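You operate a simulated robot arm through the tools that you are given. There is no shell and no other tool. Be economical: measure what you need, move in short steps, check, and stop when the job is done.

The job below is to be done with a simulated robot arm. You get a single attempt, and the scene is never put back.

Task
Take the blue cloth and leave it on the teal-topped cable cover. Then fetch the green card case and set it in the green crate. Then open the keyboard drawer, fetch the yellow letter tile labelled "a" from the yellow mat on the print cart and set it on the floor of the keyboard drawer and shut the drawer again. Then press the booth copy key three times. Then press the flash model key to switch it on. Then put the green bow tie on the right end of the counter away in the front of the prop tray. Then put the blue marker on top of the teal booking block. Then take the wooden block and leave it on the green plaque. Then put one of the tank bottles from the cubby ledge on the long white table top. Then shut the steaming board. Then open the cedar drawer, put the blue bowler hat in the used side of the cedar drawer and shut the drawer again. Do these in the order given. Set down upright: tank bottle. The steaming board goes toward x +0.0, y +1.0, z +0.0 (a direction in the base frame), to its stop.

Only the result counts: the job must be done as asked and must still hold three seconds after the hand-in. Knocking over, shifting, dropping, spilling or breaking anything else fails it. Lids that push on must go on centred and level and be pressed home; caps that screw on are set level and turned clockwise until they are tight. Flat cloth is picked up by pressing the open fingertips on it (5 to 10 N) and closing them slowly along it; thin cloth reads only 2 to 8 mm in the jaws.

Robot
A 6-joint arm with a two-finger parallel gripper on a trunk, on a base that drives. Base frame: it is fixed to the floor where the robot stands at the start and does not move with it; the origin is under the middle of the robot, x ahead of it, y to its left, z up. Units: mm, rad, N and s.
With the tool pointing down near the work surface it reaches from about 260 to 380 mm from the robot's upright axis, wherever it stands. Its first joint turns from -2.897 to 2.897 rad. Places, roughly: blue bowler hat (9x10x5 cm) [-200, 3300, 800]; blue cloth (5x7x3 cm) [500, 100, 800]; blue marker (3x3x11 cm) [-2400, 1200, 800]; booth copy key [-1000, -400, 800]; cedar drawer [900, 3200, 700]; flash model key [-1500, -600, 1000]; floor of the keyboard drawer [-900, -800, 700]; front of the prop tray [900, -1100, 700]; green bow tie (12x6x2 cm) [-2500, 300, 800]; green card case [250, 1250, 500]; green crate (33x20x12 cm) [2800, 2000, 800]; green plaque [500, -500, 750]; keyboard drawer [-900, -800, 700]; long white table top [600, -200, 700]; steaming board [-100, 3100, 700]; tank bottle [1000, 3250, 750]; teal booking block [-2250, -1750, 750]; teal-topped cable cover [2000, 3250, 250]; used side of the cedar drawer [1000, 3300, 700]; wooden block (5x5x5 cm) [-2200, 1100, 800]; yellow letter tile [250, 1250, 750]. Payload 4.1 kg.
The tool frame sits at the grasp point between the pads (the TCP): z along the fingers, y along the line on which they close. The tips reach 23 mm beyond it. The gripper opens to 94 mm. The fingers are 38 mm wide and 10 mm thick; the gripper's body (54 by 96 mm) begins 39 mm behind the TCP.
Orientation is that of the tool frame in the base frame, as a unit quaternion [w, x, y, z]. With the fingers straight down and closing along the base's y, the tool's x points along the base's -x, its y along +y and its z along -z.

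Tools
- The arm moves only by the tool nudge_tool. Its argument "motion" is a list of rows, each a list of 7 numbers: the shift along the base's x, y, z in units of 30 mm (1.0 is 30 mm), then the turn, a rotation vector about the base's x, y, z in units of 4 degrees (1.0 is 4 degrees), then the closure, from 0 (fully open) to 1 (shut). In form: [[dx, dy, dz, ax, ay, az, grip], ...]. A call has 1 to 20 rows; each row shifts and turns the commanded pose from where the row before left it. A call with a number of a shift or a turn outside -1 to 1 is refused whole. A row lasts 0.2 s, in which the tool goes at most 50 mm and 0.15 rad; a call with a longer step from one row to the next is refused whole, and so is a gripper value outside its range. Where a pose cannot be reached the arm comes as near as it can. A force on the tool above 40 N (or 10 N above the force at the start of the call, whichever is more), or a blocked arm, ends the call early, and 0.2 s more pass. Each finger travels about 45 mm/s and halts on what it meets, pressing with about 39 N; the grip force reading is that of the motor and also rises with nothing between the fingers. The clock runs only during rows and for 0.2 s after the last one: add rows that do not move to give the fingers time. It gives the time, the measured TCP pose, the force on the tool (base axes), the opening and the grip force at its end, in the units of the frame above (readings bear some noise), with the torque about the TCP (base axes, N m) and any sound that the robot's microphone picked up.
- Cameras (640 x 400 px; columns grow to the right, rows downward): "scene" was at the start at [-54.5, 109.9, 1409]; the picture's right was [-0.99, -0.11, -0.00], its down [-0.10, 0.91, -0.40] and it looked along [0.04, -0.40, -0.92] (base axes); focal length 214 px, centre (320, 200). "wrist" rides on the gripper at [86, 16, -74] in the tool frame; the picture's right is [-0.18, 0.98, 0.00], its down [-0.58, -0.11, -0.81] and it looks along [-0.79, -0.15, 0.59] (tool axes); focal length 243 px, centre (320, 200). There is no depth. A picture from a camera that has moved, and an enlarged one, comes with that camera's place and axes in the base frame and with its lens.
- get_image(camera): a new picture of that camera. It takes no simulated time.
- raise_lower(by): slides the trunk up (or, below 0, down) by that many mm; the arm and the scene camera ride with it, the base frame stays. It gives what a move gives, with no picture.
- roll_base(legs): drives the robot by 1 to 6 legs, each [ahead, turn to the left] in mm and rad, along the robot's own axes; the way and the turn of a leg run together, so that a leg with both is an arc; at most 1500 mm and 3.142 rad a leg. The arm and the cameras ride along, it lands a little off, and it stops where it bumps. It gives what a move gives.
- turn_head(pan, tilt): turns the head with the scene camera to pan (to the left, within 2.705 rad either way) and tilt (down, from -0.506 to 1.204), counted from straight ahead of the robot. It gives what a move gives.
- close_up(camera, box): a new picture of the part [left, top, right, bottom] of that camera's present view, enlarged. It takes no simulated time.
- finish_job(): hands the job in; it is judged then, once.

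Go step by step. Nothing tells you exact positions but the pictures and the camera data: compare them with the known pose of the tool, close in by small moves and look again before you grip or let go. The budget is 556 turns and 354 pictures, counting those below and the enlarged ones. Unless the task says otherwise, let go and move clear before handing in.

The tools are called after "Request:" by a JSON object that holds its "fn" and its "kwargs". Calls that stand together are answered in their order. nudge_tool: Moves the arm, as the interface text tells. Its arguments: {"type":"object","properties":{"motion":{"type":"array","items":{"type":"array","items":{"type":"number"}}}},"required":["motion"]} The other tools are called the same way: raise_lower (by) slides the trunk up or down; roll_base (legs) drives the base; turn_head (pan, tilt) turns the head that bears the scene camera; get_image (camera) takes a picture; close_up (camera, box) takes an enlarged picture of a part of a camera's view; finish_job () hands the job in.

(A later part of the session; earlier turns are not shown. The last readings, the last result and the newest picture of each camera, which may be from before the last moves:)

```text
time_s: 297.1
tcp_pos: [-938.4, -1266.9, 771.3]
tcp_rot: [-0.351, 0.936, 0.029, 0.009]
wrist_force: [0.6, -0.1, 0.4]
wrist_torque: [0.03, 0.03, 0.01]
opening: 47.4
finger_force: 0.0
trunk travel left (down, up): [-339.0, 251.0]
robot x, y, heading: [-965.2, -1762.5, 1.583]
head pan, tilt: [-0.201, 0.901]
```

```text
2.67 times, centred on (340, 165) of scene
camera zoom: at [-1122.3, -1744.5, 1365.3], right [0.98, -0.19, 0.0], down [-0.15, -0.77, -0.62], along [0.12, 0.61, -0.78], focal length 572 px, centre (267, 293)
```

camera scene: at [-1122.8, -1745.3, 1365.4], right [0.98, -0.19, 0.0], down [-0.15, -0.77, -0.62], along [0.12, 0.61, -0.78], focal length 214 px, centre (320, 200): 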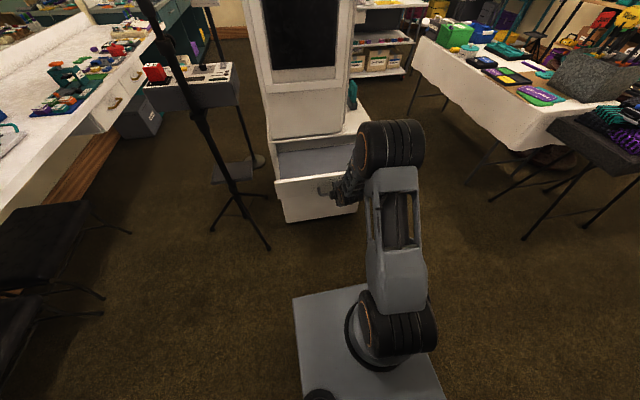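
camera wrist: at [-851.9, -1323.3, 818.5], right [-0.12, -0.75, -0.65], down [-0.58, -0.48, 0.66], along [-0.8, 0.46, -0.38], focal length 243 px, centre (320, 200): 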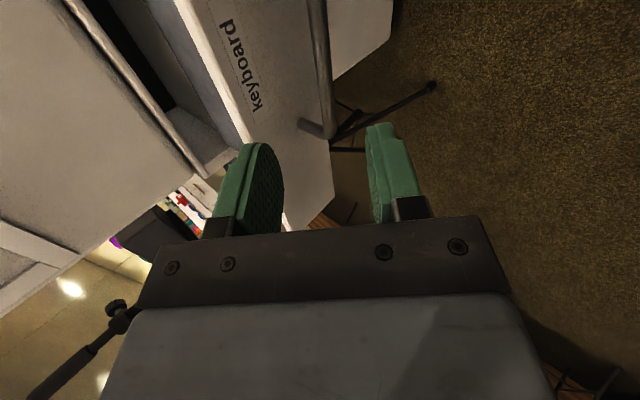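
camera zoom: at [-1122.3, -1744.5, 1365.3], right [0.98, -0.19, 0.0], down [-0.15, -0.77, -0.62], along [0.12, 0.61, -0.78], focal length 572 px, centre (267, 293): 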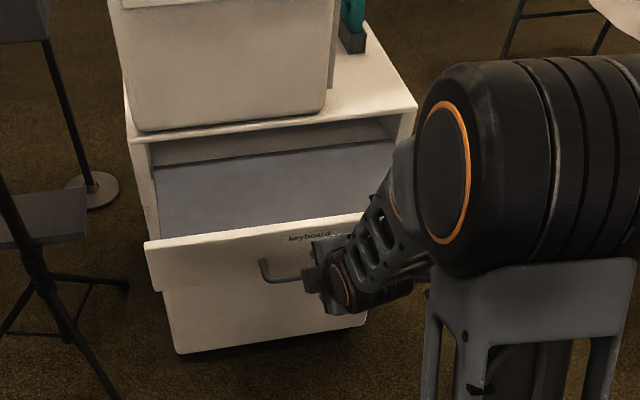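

Drawer floor visible. I restore the neutral tool yaw and raise the trunk for travel.

Request:
{"fn": "nudge_tool", "kwargs": {"motion": [[0, -0.5, 0.5, -1, 0, 0, 0.5], [0, -0.5, 0.5, -1, 0, 0, 0.5], [0, -0.3, 0.5, -1, 0, 0, 0.5], [0, 0, 0, -1, 0, 0, 0], [0, 0, 0, -1, 0, 0, 0], [0, 0, 0, -1, 0, 0, 0], [0, 0, 0, 0, 0.289, -0.957, 0], [0, 0, 0, 0, 0.289, -0.957, 0], [0, 0, 0, 0, 0.289, -0.957, 0], [0, 0, 0, 0, 0.289, -0.957, 0], [0, 0, 0, 0, 0.289, -0.957, 0], [0, 0, 0, 0, 0.289, -0.957, 0], [0, 0, 0, 0, 0.289, -0.957, 0], [0, 0, 0, 0, 0.289, -0.957, 0], [0, 0, 0, 0, 0.289, -0.957, 0], [0, 0, 0, 0, 0.289, -0.957, 0], [0, 0, 0, 0, 0.289, -0.957, 0], [0, 0, 0, 0, 0.289, -0.957, 0]]}}

Request:
{"fn": "nudge_tool", "kwargs": {"motion": [[0, 0, 0, 0, 0.289, -0.957, 0], [0, 0, 0, 0, 0.289, -0.957, 0], [0, 0, 0, 0, 0.289, -0.957, 0], [0, 0, 0, 0, 0.289, -0.957, 0], [0, 0, 0, 0, 0.289, -0.957, 0], [0, 0, 0, 0, 0.289, -0.957, 0], [0, 0, 0, 0, 0.289, -0.957, 0], [0, 0, 0, 0, 0.289, -0.957, 0], [0, 0, 0, 0, 0.289, -0.957, 0], [0, 0, 0, 0, 0.289, -0.957, 0]]}}

Request:
{"fn": "raise_lower", "kwargs": {"by": 250}}

Request:
{"fn": "roll_base", "kwargs": {"legs": [[0, -1.58], [630, 0], [0, 1.571], [1460, 0], [0, 0.271], [984, 0]]}}

```text
time_s: 300.9
tcp_pos: [-909.1, -1302.8, 777.3]
tcp_rot: [-0.258, 0.912, -0.316, -0.044]
wrist_force: [-0.5, -0.5, 0.3]
wrist_torque: [-0.01, 0.02, 0.02]
opening: 94.0
finger_force: 0.1
out of reach, approached as far as the arm can: row 2, 3, 4, 6, 12, 13, 14, 15, 16, 17
trunk travel left (down, up): [-339.0, 251.0]
robot x, y, heading: [-969.9, -1757.8, 1.581]
head pan, tilt: [-0.201, 0.901]
```

```text
time_s: 303.1
tcp_pos: [-908.9, -1304.5, 775.7]
tcp_rot: [-0.231, 0.758, -0.607, -0.049]
wrist_force: [-0.6, 1.2, 0.7]
wrist_torque: [0.01, 0.01, -0.01]
opening: 94.1
finger_force: 0.1
out of reach, approached as far as the arm can: row 1
trunk travel left (down, up): [-339.0, 251.0]
robot x, y, heading: [-965.7, -1760.2, 1.58]
head pan, tilt: [-0.201, 0.901]
```

```text
time_s: 305.6
tcp_pos: [-909.5, -1304.9, 1024.7]
tcp_rot: [-0.231, 0.758, -0.608, -0.049]
wrist_force: [-0.4, 0.1, -0.4]
wrist_torque: [0.0, -0.02, 0.0]
opening: 93.9
finger_force: 0.0
trunk travel left (down, up): [-589.0, 1.0]
robot x, y, heading: [-967.2, -1762.6, 1.578]
head pan, tilt: [-0.201, 0.901]
```

```text
time_s: 329.5
tcp_pos: [-571.0, 1126.6, 1024.6]
tcp_rot: [-0.223, 0.822, -0.518, -0.075]
wrist_force: [0.3, 0.3, 0.2]
wrist_torque: [0.0, 0.0, -0.03]
opening: 93.9
finger_force: 0.0
trunk travel left (down, up): [-589.0, 1.0]
robot x, y, heading: [-523.2, 665.1, 1.8]
head pan, tilt: [-0.201, 0.901]
```

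I turn west and reverse into the aisle to bring the tile (x≈310) to the robot's right.

Request:
{"fn": "roll_base", "kwargs": {"legs": [[0, 1.726], [-350, 0], [0, -0.28], [-500, 0]]}}

Request:
{"fn": "turn_head", "kwargs": {"pan": -1.3, "tilt": 0.9}}

Request:
{"fn": "get_image", "kwargs": {"camera": "scene"}}

```text
time_s: 339.4
tcp_pos: [-164.6, 873.7, 1025.3]
tcp_rot: [-0.118, 0.959, 0.159, -0.205]
wrist_force: [-0.6, 0.0, -0.1]
wrist_torque: [-0.03, -0.01, 0.03]
opening: 93.8
finger_force: 0.0
trunk travel left (down, up): [-589.0, 1.0]
robot x, y, heading: [293.8, 866.8, -3.028]
head pan, tilt: [-0.201, 0.901]
```

```text
time_s: 340.8
tcp_pos: [-163.7, 873.1, 1025.6]
tcp_rot: [-0.117, 0.959, 0.16, -0.205]
wrist_force: [-0.1, 0.3, 0.4]
wrist_torque: [-0.02, -0.03, 0.04]
opening: 93.8
finger_force: 0.0
trunk travel left (down, up): [-589.0, 1.0]
robot x, y, heading: [294.2, 861.9, -3.03]
head pan, tilt: [-1.3, 0.901]
```

```text
263 pictures are left
camera scene: at [343.8, 777.3, 1615.4], right [0.93, 0.38, 0.0], down [0.3, -0.73, -0.62], along [-0.23, 0.58, -0.78], focal length 214 px, centre (320, 200)
```

scene: 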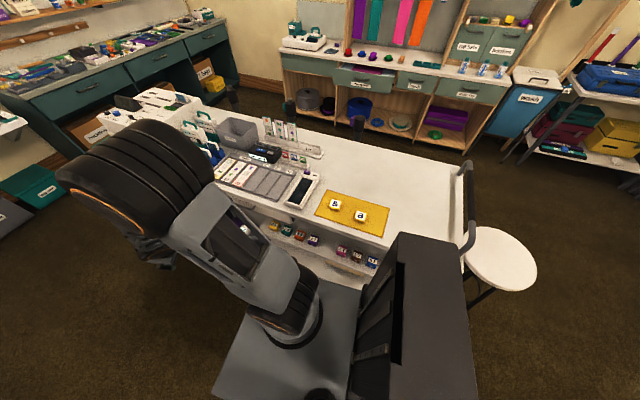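

Tile "a" is at about (311, 1308), top z≈875. I swing the arm clockwise to the right side over the cart edge.

Request:
{"fn": "nudge_tool", "kwargs": {"motion": [[0.64, 0, 0, 0, 0, 0, 0], [0.64, 0, 0, 0, 0, 0, 0], [0.058, 0.975, 0, 0, 0, -1, 0], [0.126, 0.969, 0, 0, 0, -1, 0], [0.193, 0.958, 0, 0, 0, -1, 0], [0.259, 0.942, 0, 0, 0, -1, 0], [0.325, 0.922, 0, 0, 0, -1, 0], [0.388, 0.897, 0, 0, 0, -1, 0], [0.45, 0.867, 0, 0, 0, -1, 0], [0.509, 0.834, 0, 0, 0, -1, 0], [0.566, 0.796, 0, 0, 0, -1, 0], [0.62, 0.755, 0, 0, 0, -1, 0], [0.671, 0.71, 0, 0, 0, -1, 0], [0.719, 0.661, 0, 0, 0, -1, 0], [0.764, 0.61, 0, 0, 0, -1, 0], [0.804, 0.555, 0, 0, 0, -1, 0], [0.841, 0.497, 0, 0, 0, -1, 0], [0.874, 0.437, 0, 0, 0, -1, 0], [0.902, 0.375, 0, 0, 0, -1, 0], [0.926, 0.312, 0, 0, 0, -1, 0]]}}

Request:
{"fn": "nudge_tool", "kwargs": {"motion": [[0.945, 0.246, 0, 0, 0, -1, 0], [0.96, 0.18, 0, 0, 0, -1, 0], [0.97, 0.112, 0, 0, 0, -1, 0], [0.976, 0.044, 0, 0, 0, -1, 0], [0, 0, 0, -1, 0, 0, 0], [0, 0, 0, -1, 0, 0, 0], [0, 0.3, 0, -1, 0, 0, 0], [0, 0.3, 0, -1, 0, 0, 0], [0, 0, 0, -1, 0, 0, 0]]}}

Request:
{"fn": "get_image", "kwargs": {"camera": "wrist"}}

```text
time_s: 345.0
tcp_pos: [173.9, 1265.0, 1025.4]
tcp_rot: [-0.215, 0.869, -0.435, -0.096]
wrist_force: [-0.6, -0.2, -0.7]
wrist_torque: [-0.02, 0.0, -0.01]
opening: 93.8
finger_force: 0.0
trunk travel left (down, up): [-589.0, 1.0]
robot x, y, heading: [293.4, 865.9, -3.031]
head pan, tilt: [-1.3, 0.901]
```

```text
time_s: 347.0
tcp_pos: [288.9, 1301.1, 1026.2]
tcp_rot: [-0.083, 0.827, -0.555, 0.031]
wrist_force: [-0.9, -0.2, 0.2]
wrist_torque: [0.0, 0.0, 0.01]
opening: 94.0
finger_force: 0.0
trunk travel left (down, up): [-589.0, 1.0]
robot x, y, heading: [297.4, 863.9, -3.028]
head pan, tilt: [-1.3, 0.901]
```

```text
262 pictures are left
camera wrist: at [296.6, 1208.5, 1091.9], right [-0.97, -0.2, -0.16], down [-0.24, 0.49, 0.84], along [-0.08, 0.85, -0.52], focal length 243 px, centre (320, 200)
```

wrist: 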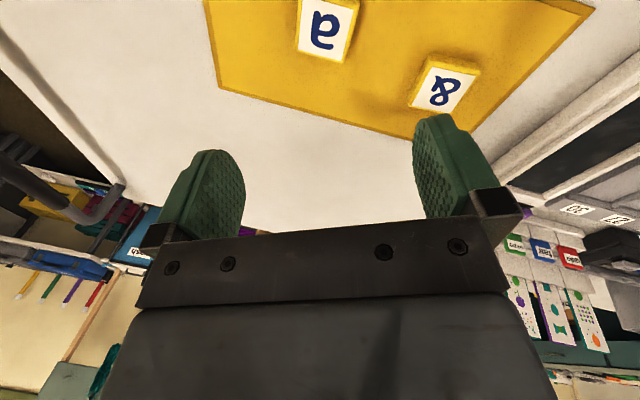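

I straighten the tool vertical, fix yaw, and move above the tile.

Request:
{"fn": "nudge_tool", "kwargs": {"motion": [[0.12, 0.04, -0.3, -0.25, 0.34, -0.92, 0], [0.12, 0.04, -0.4, -0.25, 0.34, -0.92, 0], [0.12, 0.04, -0.5, -0.25, 0.34, -0.92, 0], [0.12, 0.04, -0.5, -0.25, 0.34, -0.92, 0], [0.12, 0.04, -0.5, -0.25, 0.34, -0.92, 0], [0.12, 0.04, -0.4, -0.22, 0.34, -0.9, 0], [0, 0, 0, 0, 0, 0, 0]]}}

Request:
{"fn": "get_image", "kwargs": {"camera": "wrist"}}

```text
time_s: 348.6
tcp_pos: [310.6, 1309.7, 947.1]
tcp_rot: [0.005, 0.709, -0.705, 0.015]
wrist_force: [-0.1, -0.2, 0.0]
wrist_torque: [0.0, 0.01, -0.01]
opening: 93.9
finger_force: 0.0
trunk travel left (down, up): [-589.0, 1.0]
robot x, y, heading: [295.4, 862.4, -3.026]
head pan, tilt: [-1.3, 0.901]
```

```text
261 pictures are left
camera wrist: at [294.0, 1225.4, 1023.4], right [-0.98, 0.18, -0.02], down [0.09, 0.61, 0.79], along [0.15, 0.78, -0.61], focal length 243 px, centre (320, 200)
```

wrist: 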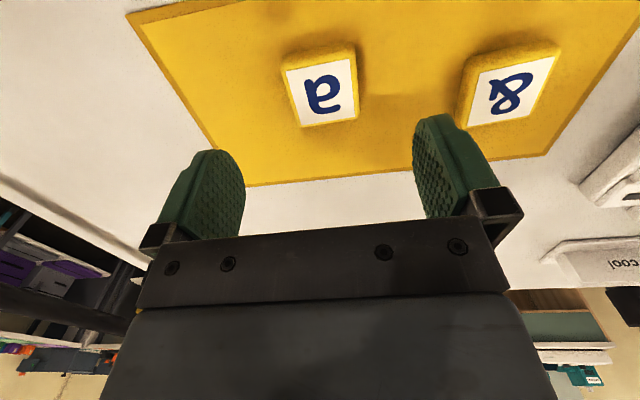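

Aligned over the tile. Descend until the tips touch the mat.

Request:
{"fn": "nudge_tool", "kwargs": {"motion": [[0, -0.1, -0.6, 0, 0, 0, 0], [0, 0, -0.6, 0, 0, 0, 0], [0, 0, -0.6, 0, 0, 0, 0], [0, 0, -0.15, 0, 0, 0, 0], [0, 0, -0.15, 0, 0, 0, 0], [0, 0, -0.15, 0, 0, 0, 0], [0, 0, -0.15, 0, 0, 0, 0], [0, 0, -0.15, 0, 0, 0, 0]]}}

Request:
{"fn": "get_image", "kwargs": {"camera": "wrist"}}

```text
time_s: 350.4
tcp_pos: [311.8, 1305.5, 873.3]
tcp_rot: [0.002, 0.71, -0.704, 0.014]
wrist_force: [-0.7, -7.6, 30.1]
wrist_torque: [0.36, 1.6, 0.36]
opening: 93.9
finger_force: 0.0
trunk travel left (down, up): [-589.0, 1.0]
robot x, y, heading: [293.5, 862.4, -3.025]
head pan, tilt: [-1.3, 0.901]
```

```text
260 pictures are left
camera wrist: at [294.7, 1221.2, 949.6], right [-0.98, 0.18, -0.02], down [0.09, 0.6, 0.79], along [0.15, 0.78, -0.61], focal length 243 px, centre (320, 200)
```

wrist: 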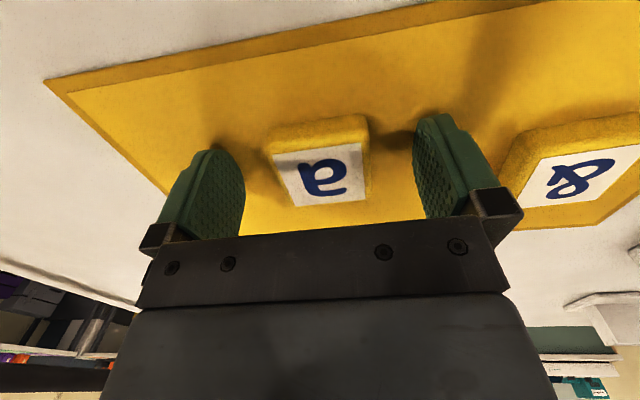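

Request:
{"fn": "nudge_tool", "kwargs": {"motion": [[0, 0.05, 0.12, 0, 0, 0, 0.1], [0, 0, 0, 0, 0, 0, 0.3], [0, 0, 0, 0, 0, 0, 0.5], [0, 0, 0, 0, 0, 0, 0.7], [0, 0, 0, 0, 0, 0, 0.9], [0, 0, 0, 0, 0, 0, 1]]}}

Request:
{"fn": "nudge_tool", "kwargs": {"motion": [[0, 0, 0.7, 0, 0, 0, 1], [0, 0, 1, 0, 0, 0, 1], [0, 0, 1, 0, 0, 0, 1], [0, 0, 1, 0, 0, 0, 1]]}}

Request:
{"fn": "get_image", "kwargs": {"camera": "wrist"}}

```text
time_s: 351.8
tcp_pos: [311.4, 1306.7, 873.6]
tcp_rot: [0.004, 0.71, -0.704, 0.016]
wrist_force: [-5.1, -0.9, 6.6]
wrist_torque: [0.11, 0.32, 0.08]
opening: 46.6
finger_force: 38.8
trunk travel left (down, up): [-589.0, 1.0]
robot x, y, heading: [295.9, 866.7, -3.026]
head pan, tilt: [-1.3, 0.901]
```

```text
time_s: 352.8
tcp_pos: [310.4, 1306.6, 984.1]
tcp_rot: [0.006, 0.71, -0.704, 0.016]
wrist_force: [0.6, -0.9, 0.2]
wrist_torque: [0.03, -0.02, 0.0]
opening: 46.6
finger_force: 38.9
trunk travel left (down, up): [-589.0, 1.0]
robot x, y, heading: [293.1, 865.6, -3.026]
head pan, tilt: [-1.3, 0.901]
```

```text
259 pictures are left
camera wrist: at [293.8, 1222.5, 1061.1], right [-0.98, 0.18, -0.02], down [0.09, 0.61, 0.79], along [0.15, 0.78, -0.61], focal length 243 px, centre (320, 200)
```

wrist: 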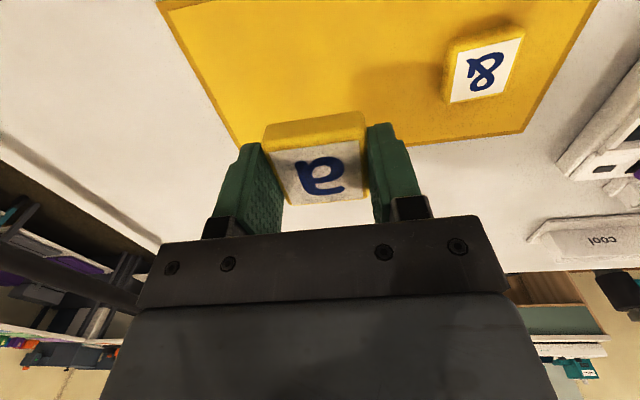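

Tile held. I lift further and swing the arm back to the front.

Request:
{"fn": "nudge_tool", "kwargs": {"motion": [[0, -0.3, 0.9, 0, 0, 0, 1], [0, -0.2, 0.5, 0, 0, 0, 1], [-0.989, 0, 0, 0, 0, 1, 1], [-0.987, -0.069, 0, 0, 0, 1, 1], [-0.979, -0.138, 0, 0, 0, 1, 1], [-0.967, -0.206, 0, 0, 0, 1, 1], [-0.951, -0.273, 0, 0, 0, 1, 1], [-0.929, -0.338, 0, 0, 0, 1, 1], [-0.903, -0.402, 0, 0, 0, 1, 1], [-0.873, -0.464, 0, 0, 0, 1, 1], [-0.839, -0.524, 0, 0, 0, 1, 1], [-0.8, -0.581, 0, 0, 0, 1, 1], [-0.758, -0.636, 0, 0, 0, 1, 1], [-0.711, -0.687, 0, 0, 0, 1, 1], [-0.662, -0.735, 0, 0, 0, 1, 1], [-0.609, -0.779, 0, 0, 0, 1, 1], [-0.553, -0.82, 0, 0, 0, 1, 1], [-0.494, -0.856, 0, 0, 0, 1, 1], [-0.434, -0.889, 0, 0, 0, 1, 1], [-0.37, -0.917, 0, 0, 0, 1, 1]]}}

Request:
{"fn": "nudge_tool", "kwargs": {"motion": [[-0.306, -0.941, 0, 0, 0, 1, 1], [-0.239, -0.96, 0, 0, 0, 1, 1], [-0.172, -0.974, 0, 0, 0, 1, 1], [-0.103, -0.984, 0, 0, 0, 1, 1]]}}

Request:
{"fn": "roll_base", "kwargs": {"legs": [[0, 0.02], [520, 0], [0, 0.25], [400, 0]]}}

```text
time_s: 357.0
tcp_pos: [-103.7, 1012.6, 1025.0]
tcp_rot: [-0.006, 0.988, -0.152, 0.015]
wrist_force: [0.7, -0.4, -0.7]
wrist_torque: [0.01, -0.02, -0.01]
opening: 46.5
finger_force: 39.2
trunk travel left (down, up): [-589.0, 1.0]
robot x, y, heading: [296.4, 860.9, -3.03]
head pan, tilt: [-1.3, 0.901]
```

```text
time_s: 358.0
tcp_pos: [-129.4, 895.9, 1026.9]
tcp_rot: [-0.007, 1.0, -0.013, 0.014]
wrist_force: [0.4, 0.3, 0.2]
wrist_torque: [-0.01, -0.01, -0.02]
opening: 46.3
finger_force: 39.1
trunk travel left (down, up): [-589.0, 1.0]
robot x, y, heading: [289.3, 864.2, -3.025]
head pan, tilt: [-1.3, 0.901]
```

```text
time_s: 364.3
tcp_pos: [-1003.5, 555.9, 1027.0]
tcp_rot: [-0.01, 0.992, 0.125, 0.013]
wrist_force: [-0.6, 0.7, -1.2]
wrist_torque: [-0.01, -0.02, 0.0]
opening: 46.6
finger_force: 38.9
trunk travel left (down, up): [-589.0, 1.0]
robot x, y, heading: [-579.7, 639.3, -2.748]
head pan, tilt: [-1.3, 0.901]
```

Drive back round to the kiosk's south side.

Request:
{"fn": "roll_base", "kwargs": {"legs": [[0, 1.422], [968, 0], [0, -0.245], [1250, 0]]}}

Request:
{"fn": "roll_base", "kwargs": {"legs": [[0, -1.571], [620, 0], [0, -1.571]]}}

Request:
{"fn": "turn_head", "kwargs": {"pan": -0.2, "tilt": 0.9}}

Request:
{"fn": "get_image", "kwargs": {"camera": "scene"}}

Request:
{"fn": "get_image", "kwargs": {"camera": "wrist"}}

```text
time_s: 379.6
tcp_pos: [-445.3, -1968.6, 1026.0]
tcp_rot: [-0.016, 0.757, 0.653, 0.006]
wrist_force: [0.0, 0.3, 0.1]
wrist_torque: [0.01, 0.02, 0.04]
opening: 46.3
finger_force: 38.9
trunk travel left (down, up): [-589.0, 1.0]
robot x, y, heading: [-361.9, -1552.2, -1.572]
head pan, tilt: [-1.3, 0.901]
```

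```text
time_s: 390.8
tcp_pos: [-903.8, -1124.2, 1028.2]
tcp_rot: [-0.005, -0.65, 0.759, -0.016]
wrist_force: [0.2, 0.3, -0.3]
wrist_torque: [0.02, 0.01, 0.0]
opening: 46.7
finger_force: 39.4
trunk travel left (down, up): [-589.0, 1.0]
robot x, y, heading: [-991.0, -1537.2, 1.559]
head pan, tilt: [-1.3, 0.901]
```

```text
time_s: 392.1
tcp_pos: [-903.4, -1124.9, 1025.4]
tcp_rot: [-0.006, -0.65, 0.76, -0.016]
wrist_force: [-0.5, 0.0, -0.4]
wrist_torque: [0.01, 0.04, 0.01]
opening: 46.4
finger_force: 38.9
trunk travel left (down, up): [-589.0, 1.0]
robot x, y, heading: [-988.2, -1537.1, 1.559]
head pan, tilt: [-0.201, 0.901]
```

```text
258 pictures are left
camera scene: at [-1142.7, -1522.1, 1615.4], right [0.98, -0.21, 0.0], down [-0.17, -0.77, -0.62], along [0.13, 0.61, -0.78], focal length 214 px, centre (320, 200)
```

scene: 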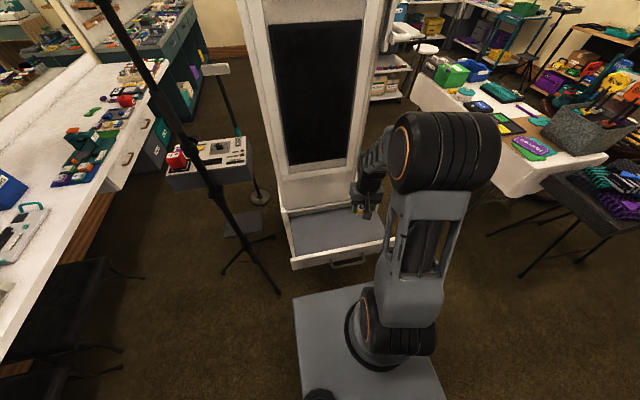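

```text
257 pictures are left
camera wrist: at [-934.3, -1204.5, 1102.9], right [-0.94, 0.33, -0.02], down [0.19, 0.58, 0.79], along [0.28, 0.74, -0.61], focal length 243 px, centre (320, 200)
```

wrist: 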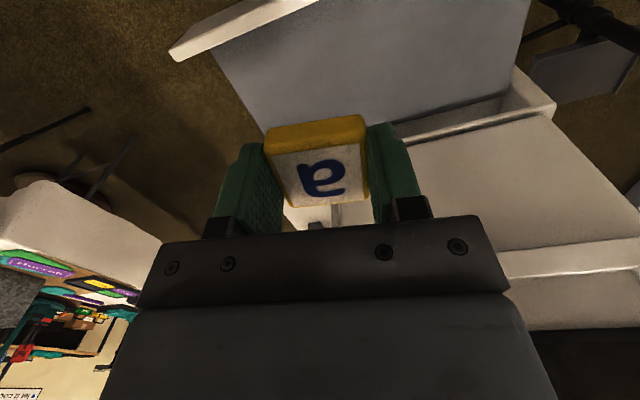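

Move above the drawer floor (~(-950, -1045)) and lower partway.

Request:
{"fn": "nudge_tool", "kwargs": {"motion": [[-0.5, 0.8, -1, 0, 0, 0, 1], [-0.5, 0.9, -1, 0, 0, 0, 1], [-0.5, 0.9, -1, 0, 0, 0, 1], [0, 0, -1, 0, 0, 0, 1], [0, 0, -1, 0, 0, 0, 1], [0, 0, -1, 0, 0, 0, 1], [0, 0, -0.6, 0, 0, 0, 1]]}}

Request:
{"fn": "get_image", "kwargs": {"camera": "wrist"}}

Request:
{"fn": "close_up", "kwargs": {"camera": "scene", "box": [250, 120, 450, 290]}}

```text
time_s: 393.7
tcp_pos: [-950.2, -1045.0, 826.4]
tcp_rot: [-0.007, -0.649, 0.76, -0.015]
wrist_force: [-0.3, -0.2, -0.2]
wrist_torque: [-0.03, -0.01, 0.02]
opening: 46.5
finger_force: 39.3
trunk travel left (down, up): [-589.0, 1.0]
robot x, y, heading: [-989.6, -1543.9, 1.561]
head pan, tilt: [-0.201, 0.901]
```

```text
256 pictures are left
camera wrist: at [-979.9, -1125.6, 902.3], right [-0.94, 0.33, -0.02], down [0.19, 0.58, 0.79], along [0.28, 0.74, -0.61], focal length 243 px, centre (320, 200)
```

wrist: 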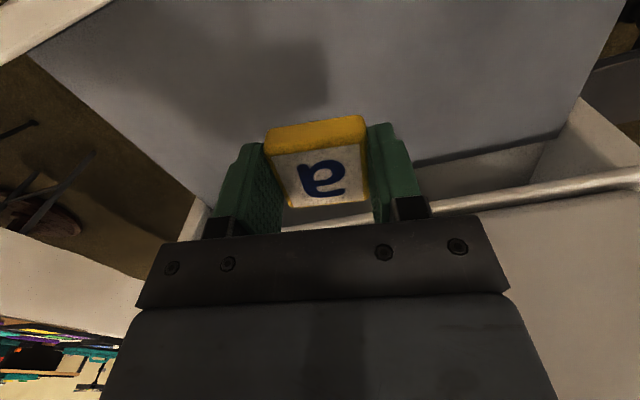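

```text
2.35 times, centred on (350, 205) of scene
camera zoom: at [-1142.7, -1521.9, 1615.4], right [0.98, -0.21, 0.0], down [-0.17, -0.77, -0.62], along [0.13, 0.61, -0.78], focal length 505 px, centre (249, 188)
```

zoom: 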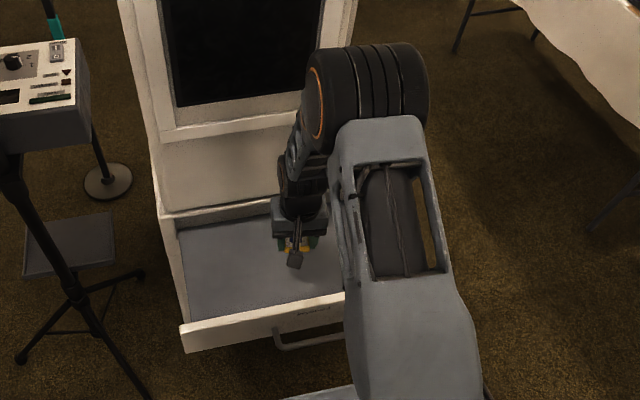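

Request:
{"fn": "raise_lower", "kwargs": {"by": -110}}

Request:
{"fn": "get_image", "kwargs": {"camera": "wrist"}}

```text
time_s: 395.1
tcp_pos: [-950.0, -1045.7, 716.5]
tcp_rot: [-0.006, -0.651, 0.759, -0.015]
wrist_force: [0.7, -0.1, -0.3]
wrist_torque: [0.0, -0.01, 0.01]
opening: 46.6
finger_force: 38.9
trunk travel left (down, up): [-479.0, 111.0]
robot x, y, heading: [-988.6, -1540.7, 1.558]
head pan, tilt: [-0.201, 0.901]
```

```text
254 pictures are left
camera wrist: at [-979.9, -1125.9, 792.6], right [-0.94, 0.33, -0.02], down [0.19, 0.58, 0.79], along [0.28, 0.74, -0.61], focal length 243 px, centre (320, 200)
```

wrist: 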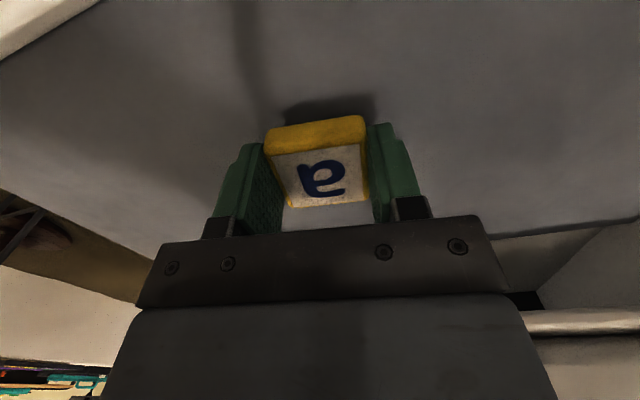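

Near the floor. I lower in small steps to contact.

Request:
{"fn": "nudge_tool", "kwargs": {"motion": [[0, 0, -0.3, 0, 0, 0, 1], [0, 0, -0.3, 0, 0, 0, 1], [0, 0, -0.2, 0, 0, 0, 1], [0, 0, -0.2, 0, 0, 0, 1], [0, 0, -0.2, 0, 0, 0, 1], [0, 0, -0.2, 0, 0, 0, 1], [0, 0, -0.2, 0, 0, 0, 1]]}}

```text
time_s: 395.8
tcp_pos: [-948.2, -1043.3, 705.0]
tcp_rot: [-0.003, -0.65, 0.76, -0.011]
wrist_force: [0.1, -5.3, 24.7]
wrist_torque: [-0.2, 0.6, 0.2]
opening: 46.4
finger_force: 39.2
trunk travel left (down, up): [-479.0, 111.0]
robot x, y, heading: [-994.6, -1538.7, 1.558]
head pan, tilt: [-0.201, 0.901]
stopped in row 3: the force on the tool passed its limit at 48 N (the readings are from after the stop); the commanded pose is now the measured one
```

Request:
{"fn": "nudge_tool", "kwargs": {"motion": [[0, 0, 0.1, 0, 0, 0, 1], [0, 0, 0, 0, 0, 0, 0.8], [0, 0, 0, 0, 0, 0, 0.6], [0, 0, 0, 0, 0, 0, 0.3], [0, 0, 0, 0, 0, 0, 0.1], [0, 0, 0, 0, 0, 0, 0], [0, 0, 0.6, 0, 0, 0, 0], [0, 0, 1, 0, 0, 0, 0], [0, 0, 1, 0, 0, 0, 0], [0, 0, 1, 0, 0, 0, 0], [0, 0, 1, 0, 0, 0, 0]]}}

Request:
{"fn": "get_image", "kwargs": {"camera": "wrist"}}

```text
time_s: 398.2
tcp_pos: [-949.4, -1043.5, 843.1]
tcp_rot: [-0.003, -0.65, 0.76, -0.014]
wrist_force: [-0.2, -0.6, 0.2]
wrist_torque: [0.02, 0.01, 0.02]
opening: 94.2
finger_force: 0.0
trunk travel left (down, up): [-479.0, 111.0]
robot x, y, heading: [-989.8, -1539.6, 1.557]
head pan, tilt: [-0.201, 0.901]
```

```text
253 pictures are left
camera wrist: at [-980.3, -1123.5, 918.0], right [-0.94, 0.33, -0.02], down [0.19, 0.58, 0.79], along [0.28, 0.74, -0.61], focal length 243 px, centre (320, 200)
```

wrist: 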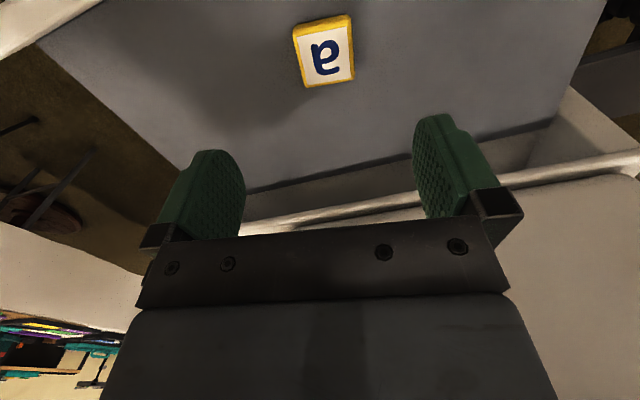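

The tile lies on the drawer floor. I back away, close the fingers and lower in front of the drawer to push it shut.

Request:
{"fn": "nudge_tool", "kwargs": {"motion": [[0.3, -0.8, 0.3, 0, 0, 0, 0.3], [0.3, -0.8, 0, 0, 0, 0, 0.6], [0, -0.7, 0, 0, 0, 0, 1], [0, 0, 0, 0, 0, 0, 1]]}}

Request:
{"fn": "roll_base", "kwargs": {"legs": [[-300, 0]]}}

Request:
{"fn": "raise_lower", "kwargs": {"by": -165}}

Request:
{"fn": "get_image", "kwargs": {"camera": "wrist"}}

Request:
{"fn": "get_image", "kwargs": {"camera": "scene"}}

```text
time_s: 399.2
tcp_pos: [-933.1, -1112.9, 850.8]
tcp_rot: [-0.003, -0.65, 0.76, -0.013]
wrist_force: [0.1, -0.7, -0.3]
wrist_torque: [0.01, -0.01, -0.04]
opening: 7.1
finger_force: 0.1
trunk travel left (down, up): [-479.0, 111.0]
robot x, y, heading: [-989.8, -1541.1, 1.562]
head pan, tilt: [-0.201, 0.901]
```

```text
time_s: 401.2
tcp_pos: [-938.4, -1412.0, 851.5]
tcp_rot: [-0.004, -0.652, 0.758, -0.014]
wrist_force: [0.4, -0.1, -1.1]
wrist_torque: [-0.02, -0.02, -0.02]
opening: 0.1
finger_force: 38.9
trunk travel left (down, up): [-479.0, 111.0]
robot x, y, heading: [-993.5, -1837.4, 1.563]
head pan, tilt: [-0.201, 0.901]
```

```text
time_s: 403.1
tcp_pos: [-938.8, -1411.5, 684.8]
tcp_rot: [-0.004, -0.652, 0.758, -0.014]
wrist_force: [0.6, 1.0, 0.3]
wrist_torque: [-0.01, 0.01, -0.02]
opening: 0.0
finger_force: 39.0
trunk travel left (down, up): [-314.0, 276.0]
robot x, y, heading: [-994.3, -1836.8, 1.561]
head pan, tilt: [-0.201, 0.901]
```

```text
252 pictures are left
camera wrist: at [-968.2, -1491.6, 761.2], right [-0.94, 0.33, -0.02], down [0.19, 0.58, 0.79], along [0.27, 0.75, -0.61], focal length 243 px, centre (320, 200)
```

wrist: 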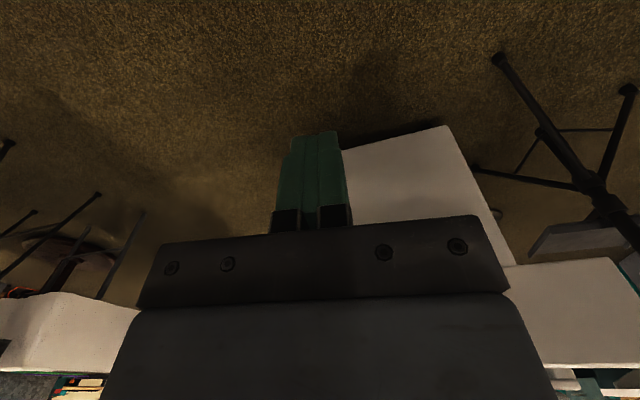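

```text
251 pictures are left
camera scene: at [-1148.0, -1821.8, 1340.4], right [0.98, -0.21, 0.0], down [-0.16, -0.77, -0.62], along [0.13, 0.61, -0.78], focal length 214 px, centre (320, 200)
```

scene: 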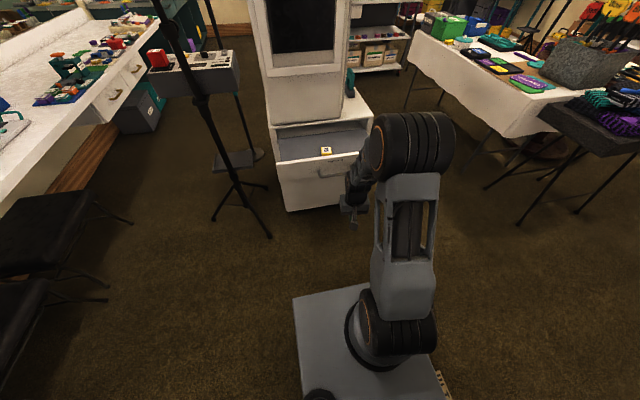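

Push forward with the base.

Request:
{"fn": "roll_base", "kwargs": {"legs": [[380, 0]]}}

Request:
{"fn": "get_image", "kwargs": {"camera": "wrist"}}

```text
time_s: 405.5
tcp_pos: [-933.7, -1026.4, 686.6]
tcp_rot: [-0.004, -0.652, 0.759, -0.012]
wrist_force: [-0.3, -0.6, -0.9]
wrist_torque: [-0.01, -0.01, 0.04]
opening: 0.0
finger_force: 39.4
trunk travel left (down, up): [-314.0, 276.0]
robot x, y, heading: [-992.1, -1451.6, 1.563]
head pan, tilt: [-0.201, 0.901]
```

```text
250 pictures are left
camera wrist: at [-963.9, -1106.3, 761.0], right [-0.94, 0.33, -0.02], down [0.19, 0.58, 0.79], along [0.27, 0.75, -0.61], focal length 243 px, centre (320, 200)
```

wrist: 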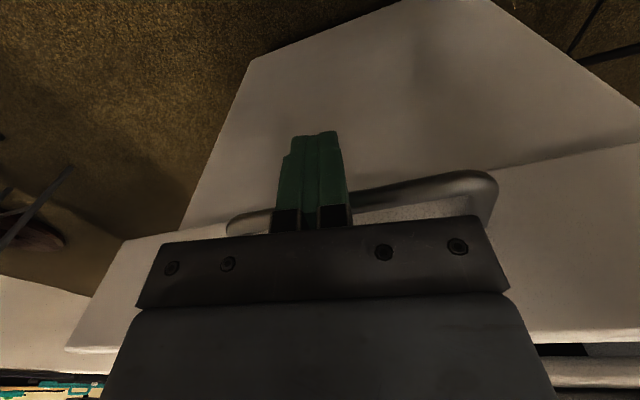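

Request:
{"fn": "roll_base", "kwargs": {"legs": [[45, 0]]}}

Request:
{"fn": "roll_base", "kwargs": {"legs": [[20, 0]]}}

Request:
{"fn": "get_image", "kwargs": {"camera": "wrist"}}

```text
time_s: 406.4
tcp_pos: [-933.2, -982.6, 685.1]
tcp_rot: [-0.006, -0.651, 0.759, -0.014]
wrist_force: [0.6, -17.4, 0.8]
wrist_torque: [-0.06, 0.01, 0.16]
opening: 0.0
finger_force: 39.1
trunk travel left (down, up): [-314.0, 276.0]
robot x, y, heading: [-991.2, -1409.3, 1.56]
head pan, tilt: [-0.201, 0.901]
```

```text
time_s: 407.2
tcp_pos: [-932.3, -983.2, 683.6]
tcp_rot: [-0.016, -0.652, 0.758, -0.025]
wrist_force: [-0.8, -11.2, 4.3]
wrist_torque: [0.05, 0.06, 0.11]
opening: 0.0
finger_force: 39.2
trunk travel left (down, up): [-314.0, 276.0]
robot x, y, heading: [-990.6, -1399.6, 1.565]
head pan, tilt: [-0.201, 0.901]
stopped in leg 1: the force on the tool passed its limit at 59 N (the readings are from after the stop); the commanded pose is now the measured one
```

```text
249 pictures are left
camera wrist: at [-963.4, -1060.8, 761.0], right [-0.94, 0.33, -0.03], down [0.19, 0.6, 0.77], along [0.27, 0.73, -0.63], focal length 243 px, centre (320, 200)
```

wrist: 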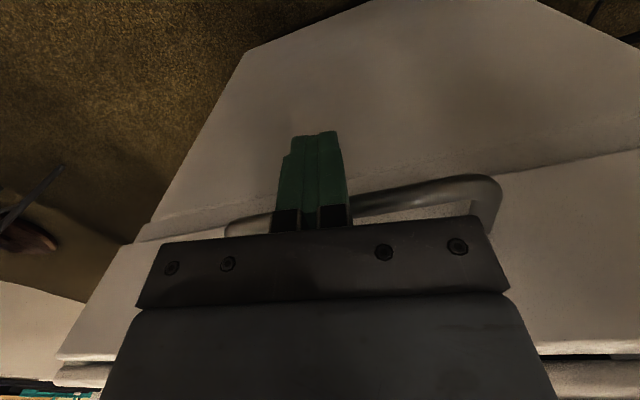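

Hard stop reached. I back away, raise, and verify the drawer is closed.

Request:
{"fn": "roll_base", "kwargs": {"legs": [[-250, 0]]}}

Request:
{"fn": "raise_lower", "kwargs": {"by": 276}}

Request:
{"fn": "close_up", "kwargs": {"camera": "scene", "box": [220, 90, 420, 240]}}

```text
time_s: 409.0
tcp_pos: [-935.0, -1229.5, 684.6]
tcp_rot: [-0.015, -0.652, 0.758, -0.023]
wrist_force: [0.1, -0.5, -0.2]
wrist_torque: [-0.04, 0.0, 0.02]
opening: 0.0
finger_force: 39.4
trunk travel left (down, up): [-314.0, 276.0]
robot x, y, heading: [-990.1, -1648.0, 1.557]
head pan, tilt: [-0.201, 0.901]
```

```text
time_s: 411.8
tcp_pos: [-934.9, -1228.5, 959.2]
tcp_rot: [-0.015, -0.652, 0.758, -0.022]
wrist_force: [0.0, -0.4, -0.2]
wrist_torque: [0.01, -0.01, -0.01]
opening: 0.0
finger_force: 39.4
trunk travel left (down, up): [-590.0, 0.0]
robot x, y, heading: [-990.8, -1649.4, 1.562]
head pan, tilt: [-0.201, 0.901]
```

```text
2.67 times, centred on (320, 165) of scene
camera zoom: at [-1144.6, -1631.2, 1616.3], right [0.98, -0.21, 0.0], down [-0.16, -0.77, -0.62], along [0.13, 0.61, -0.78], focal length 572 px, centre (320, 293)
```

zoom: 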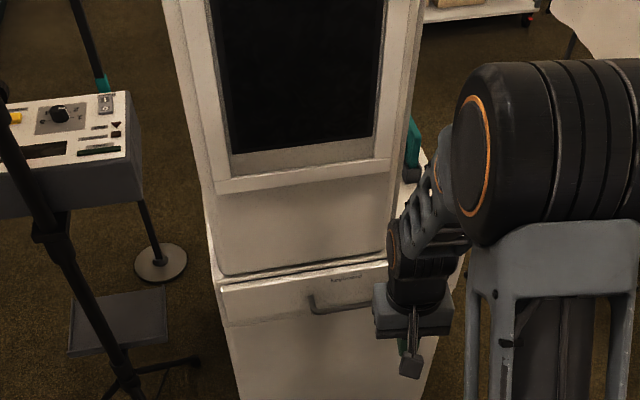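

Closed. Now I drive round to the north side for the booth copy key.

Request:
{"fn": "roll_base", "kwargs": {"legs": [[0, -1.56], [640, 0], [0, 1.571], [1500, 0], [450, 0]]}}

Request:
{"fn": "roll_base", "kwargs": {"legs": [[0, 1.571], [640, 0], [0, 1.571], [150, 0]]}}

Request:
{"fn": "turn_head", "kwargs": {"pan": 0.0, "tilt": 0.8}}

Request:
{"fn": "get_image", "kwargs": {"camera": "scene"}}

```text
time_s: 432.3
tcp_pos: [-281.7, 700.7, 959.9]
tcp_rot: [-0.015, -0.658, 0.752, -0.023]
wrist_force: [0.2, -0.4, 1.1]
wrist_torque: [-0.01, 0.04, -0.03]
opening: 0.0
finger_force: 38.9
trunk travel left (down, up): [-590.0, 0.0]
robot x, y, heading: [-331.4, 280.2, 1.583]
head pan, tilt: [-0.201, 0.901]
```

```text
time_s: 444.5
tcp_pos: [-1009.9, -308.3, 958.3]
tcp_rot: [-0.023, 0.749, 0.662, 0.015]
wrist_force: [0.4, -1.3, 0.4]
wrist_torque: [0.02, 0.0, 0.04]
opening: 0.0
finger_force: 38.9
trunk travel left (down, up): [-590.0, 0.0]
robot x, y, heading: [-963.4, 112.4, -1.551]
head pan, tilt: [-0.201, 0.901]
```

```text
time_s: 445.2
tcp_pos: [-1010.7, -310.0, 959.1]
tcp_rot: [-0.023, 0.748, 0.663, 0.014]
wrist_force: [0.6, -0.6, -0.4]
wrist_torque: [0.0, 0.02, -0.01]
opening: 0.0
finger_force: 38.6
trunk travel left (down, up): [-590.0, 0.0]
robot x, y, heading: [-969.0, 116.3, -1.555]
head pan, tilt: [0.0, 0.799]
```

```text
247 pictures are left
camera scene: at [-800.1, 97.1, 1624.3], right [-1.0, -0.02, 0.0], down [-0.01, 0.72, -0.7], along [0.01, -0.7, -0.72], focal length 214 px, centre (320, 200)
```

scene: 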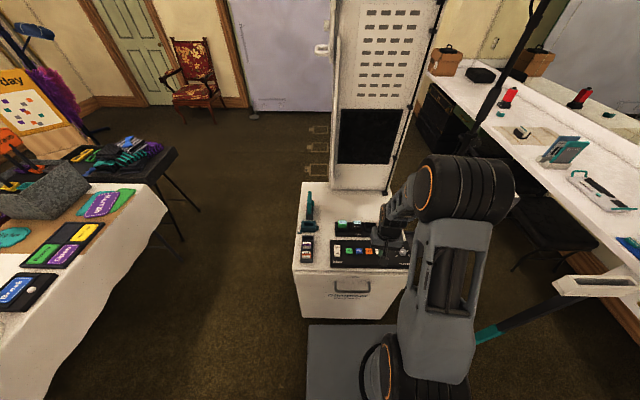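

Request:
{"fn": "close_up", "kwargs": {"camera": "scene", "box": [290, 185, 420, 285]}}

Request:
{"fn": "get_image", "kwargs": {"camera": "wrist"}}

```text
4.00 times, centred on (355, 235) of scene
camera zoom: at [-800.1, 97.1, 1624.3], right [-1.0, -0.02, 0.0], down [-0.01, 0.72, -0.7], along [0.01, -0.7, -0.72], focal length 858 px, centre (180, 60)
```

zoom: 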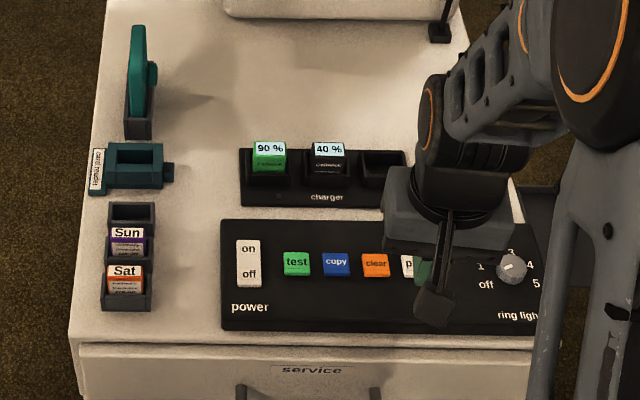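

```text
245 pictures are left
camera wrist: at [-984.1, -228.4, 1037.2], right [0.95, -0.3, -0.02], down [-0.17, -0.61, 0.78], along [-0.25, -0.74, -0.63], focal length 243 px, centre (320, 200)
```

wrist: 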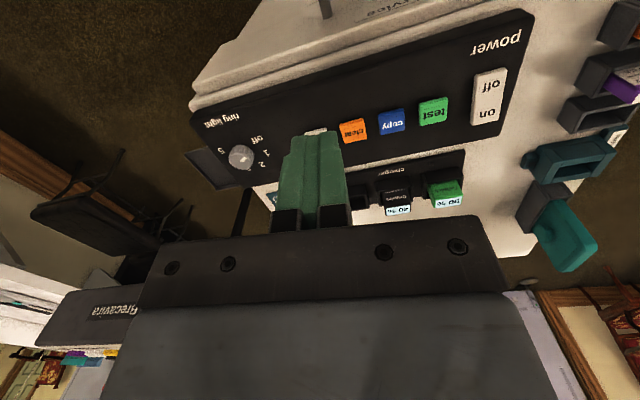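

The blue "copy" key is around (-961, -405, ~785). I straighten the tool and move above it with fingers closed.

Request:
{"fn": "nudge_tool", "kwargs": {"motion": [[0.4, -0.8, -0.4, -0.38, -0.07, 0.85, 1], [0.4, -0.8, -0.6, -0.38, -0.07, 0.85, 1], [0.4, -0.8, -0.7, 0, 0, 0, 1], [0.43, -0.77, -0.6, 0, 0, 0, 1], [0, 0, 0, 0, 0, 0, 1]]}}

Request:
{"fn": "get_image", "kwargs": {"camera": "wrist"}}

Request:
{"fn": "close_up", "kwargs": {"camera": "scene", "box": [290, 185, 420, 285]}}

```text
time_s: 446.4
tcp_pos: [-961.2, -402.3, 890.3]
tcp_rot: [0.0, 0.708, 0.706, -0.002]
wrist_force: [0.0, 0.3, -0.4]
wrist_torque: [0.01, -0.01, -0.02]
opening: 0.0
finger_force: 38.8
trunk travel left (down, up): [-590.0, 0.0]
robot x, y, heading: [-965.7, 114.6, -1.555]
head pan, tilt: [0.0, 0.799]
```

```text
244 pictures are left
camera wrist: at [-944.9, -316.5, 964.4], right [0.98, -0.19, 0.0], down [-0.11, -0.58, 0.81], along [-0.15, -0.79, -0.59], focal length 243 px, centre (320, 200)
```

wrist: 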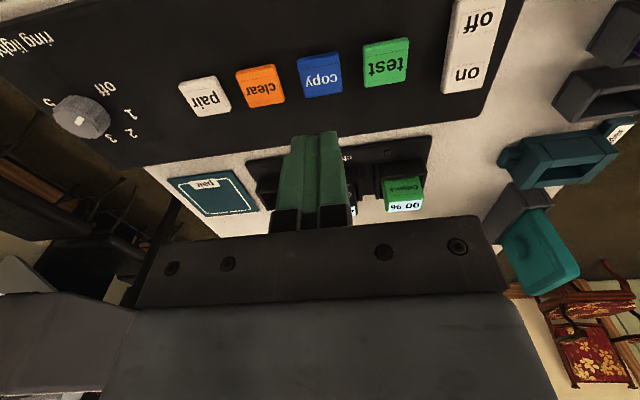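

```text
4.00 times, centred on (355, 235) of scene
camera zoom: at [-800.0, 97.1, 1624.3], right [-1.0, -0.02, 0.0], down [-0.01, 0.72, -0.7], along [0.01, -0.7, -0.72], focal length 858 px, centre (180, 60)
```

zoom: 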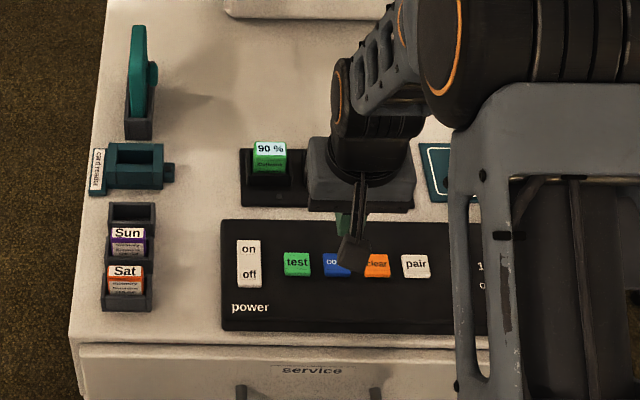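

The key top is at (-961, -408, 784). I descend to just above, then press gently watching for a click.

Request:
{"fn": "nudge_tool", "kwargs": {"motion": [[0, -0.2, -1, 0, 0, 0, 1], [0, 0, -1, 0, 0, 0, 1], [0, 0, -0.5, 0, 0, 0, 1], [0, 0, 0, 0, 0, 0, 1]]}}

Request:
{"fn": "close_up", "kwargs": {"camera": "wrist", "box": [200, 60, 440, 240]}}

```text
time_s: 447.4
tcp_pos: [-961.7, -410.1, 819.2]
tcp_rot: [0.003, 0.708, 0.706, -0.004]
wrist_force: [0.6, 2.5, 37.5]
wrist_torque: [0.77, -0.01, 0.0]
opening: 0.2
finger_force: 39.8
trunk travel left (down, up): [-590.0, 0.0]
robot x, y, heading: [-969.0, 113.1, -1.548]
head pan, tilt: [0.0, 0.799]
heard: click
```

```text
2.22 times, centred on (320, 150) of wrist
camera zoom: at [-944.9, -322.5, 893.1], right [0.98, -0.19, 0.0], down [-0.11, -0.57, 0.81], along [-0.15, -0.8, -0.58], focal length 539 px, centre (320, 311)
```

zoom: 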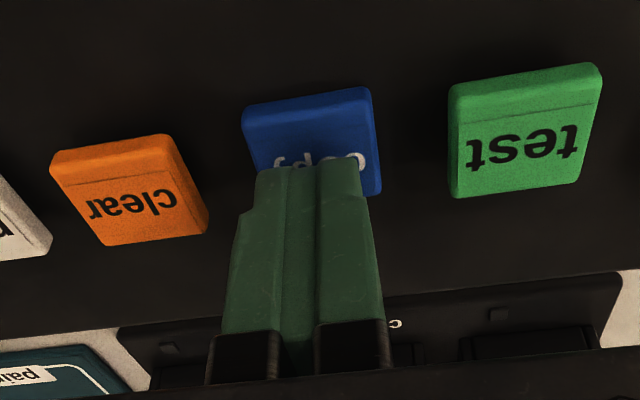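

One click heard (press 1). Release and press again.

Request:
{"fn": "nudge_tool", "kwargs": {"motion": [[0, 0, 0.6, 0, 0, 0, 1], [0, 0, 0, 0, 0, 0, 1], [0, 0, 0, 0, 0, 0, 1]]}}

Request:
{"fn": "nudge_tool", "kwargs": {"motion": [[0, 0, -0.6, 0, 0, 0, 1], [0, 0, 0, 0, 0, 0, 1]]}}

Request:
{"fn": "nudge_tool", "kwargs": {"motion": [[0, 0, 0.6, 0, 0, 0, 1], [0, 0, 0, 0, 0, 0, 1], [0, 0, 0, 0, 0, 0, 1]]}}

```text
time_s: 448.2
tcp_pos: [-961.0, -409.2, 835.3]
tcp_rot: [0.0, 0.708, 0.706, 0.0]
wrist_force: [0.7, 0.7, 0.0]
wrist_torque: [0.02, 0.01, -0.02]
opening: 0.0
finger_force: 39.4
trunk travel left (down, up): [-590.0, 0.0]
robot x, y, heading: [-966.3, 114.1, -1.551]
head pan, tilt: [0.0, 0.799]
```

```text
time_s: 448.8
tcp_pos: [-960.8, -411.9, 820.5]
tcp_rot: [0.002, 0.708, 0.706, -0.004]
wrist_force: [-1.6, 4.1, 37.3]
wrist_torque: [0.75, 0.07, 0.06]
opening: 0.0
finger_force: 38.8
trunk travel left (down, up): [-590.0, 0.0]
robot x, y, heading: [-965.3, 114.2, -1.546]
head pan, tilt: [0.0, 0.799]
heard: click
```

```text
time_s: 449.6
tcp_pos: [-960.6, -411.2, 835.1]
tcp_rot: [-0.001, 0.708, 0.706, -0.001]
wrist_force: [0.1, 0.2, 0.3]
wrist_torque: [0.01, -0.02, 0.04]
opening: 0.0
finger_force: 38.8
trunk travel left (down, up): [-590.0, 0.0]
robot x, y, heading: [-963.0, 110.5, -1.551]
head pan, tilt: [0.0, 0.799]
```

Second click. Third press.

Request:
{"fn": "nudge_tool", "kwargs": {"motion": [[0, 0, -0.6, 0, 0, 0, 1], [0, 0, 0, 0, 0, 0, 1]]}}

Request:
{"fn": "nudge_tool", "kwargs": {"motion": [[0, 0, 0.6, 0, 0, 0, 1], [0, 0, 1, 0, 0, 0, 1], [0, 0, 1, 0, 0, 0, 1], [0, 0, 1, 0, 0, 0, 1], [0, 0.5, 0.7, 0, 0, 0, 1]]}}

Request:
{"fn": "turn_head", "kwargs": {"pan": -0.6, "tilt": 0.6}}

Request:
{"fn": "get_image", "kwargs": {"camera": "scene"}}

```text
time_s: 450.2
tcp_pos: [-960.0, -410.4, 820.3]
tcp_rot: [0.002, 0.708, 0.706, -0.003]
wrist_force: [0.6, 10.3, 25.1]
wrist_torque: [0.69, -0.01, -0.03]
opening: 0.0
finger_force: 38.6
trunk travel left (down, up): [-590.0, 0.0]
robot x, y, heading: [-965.6, 109.6, -1.556]
head pan, tilt: [0.0, 0.799]
heard: click
stopped in row 2: the force on the tool passed its limit at 42 N (the readings are from after the stop); the commanded pose is now the measured one
```

```text
time_s: 451.4
tcp_pos: [-961.6, -396.8, 948.0]
tcp_rot: [0.001, 0.708, 0.706, -0.003]
wrist_force: [0.8, -0.2, -0.6]
wrist_torque: [-0.01, -0.02, -0.03]
opening: 0.0
finger_force: 39.0
trunk travel left (down, up): [-590.0, 0.0]
robot x, y, heading: [-963.7, 109.8, -1.554]
head pan, tilt: [0.0, 0.799]
```

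```text
time_s: 452.4
tcp_pos: [-960.0, -396.9, 947.2]
tcp_rot: [0.001, 0.709, 0.706, -0.002]
wrist_force: [0.3, 0.4, -0.5]
wrist_torque: [0.03, -0.03, 0.0]
opening: 0.0
finger_force: 39.1
trunk travel left (down, up): [-590.0, 0.0]
robot x, y, heading: [-965.3, 111.2, -1.552]
head pan, tilt: [-0.6, 0.6]
```

```text
241 pictures are left
camera scene: at [-850.0, 104.1, 1641.1], right [-0.84, 0.55, 0.0], down [0.31, 0.47, -0.82], along [-0.45, -0.69, -0.57], focal length 214 px, centre (320, 200)
```

scene: 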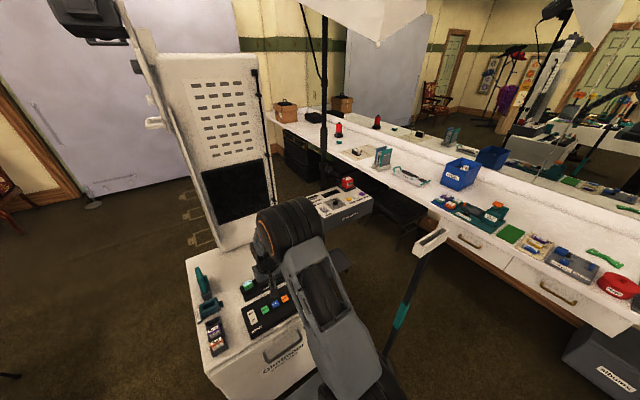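

Three clicks done. Next, the flash unit; zoom on it.

Request:
{"fn": "close_up", "kwargs": {"camera": "scene", "box": [290, 160, 400, 240]}}

```text
5.00 times, centred on (345, 200) of scene
camera zoom: at [-850.0, 104.1, 1641.1], right [-0.84, 0.55, 0.0], down [0.31, 0.47, -0.82], along [-0.45, -0.69, -0.57], focal length 1072 px, centre (195, 200)
```

zoom: 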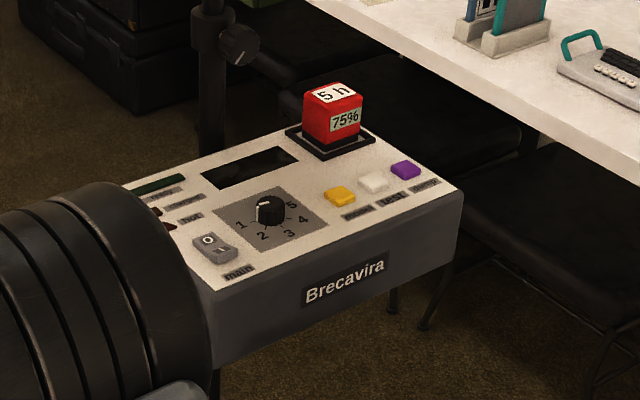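

Request:
{"fn": "close_up", "kwargs": {"camera": "scene", "box": [345, 185, 385, 210]}}

```text
16.00 times, centred on (365, 198) of scene
camera zoom: at [-850.0, 104.1, 1641.1], right [-0.84, 0.55, 0.0], down [0.31, 0.47, -0.82], along [-0.45, -0.69, -0.57], focal length 3432 px, centre (-400, 240)
```

zoom: 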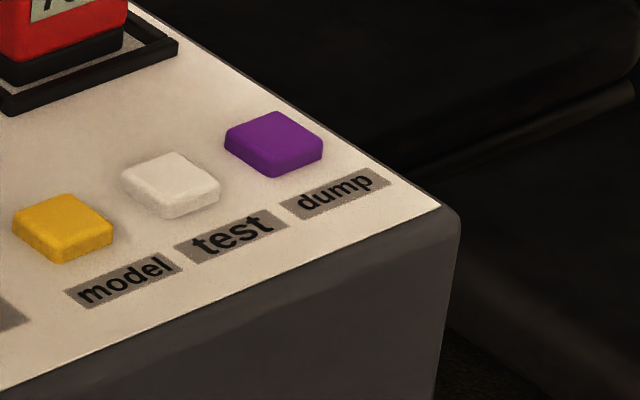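

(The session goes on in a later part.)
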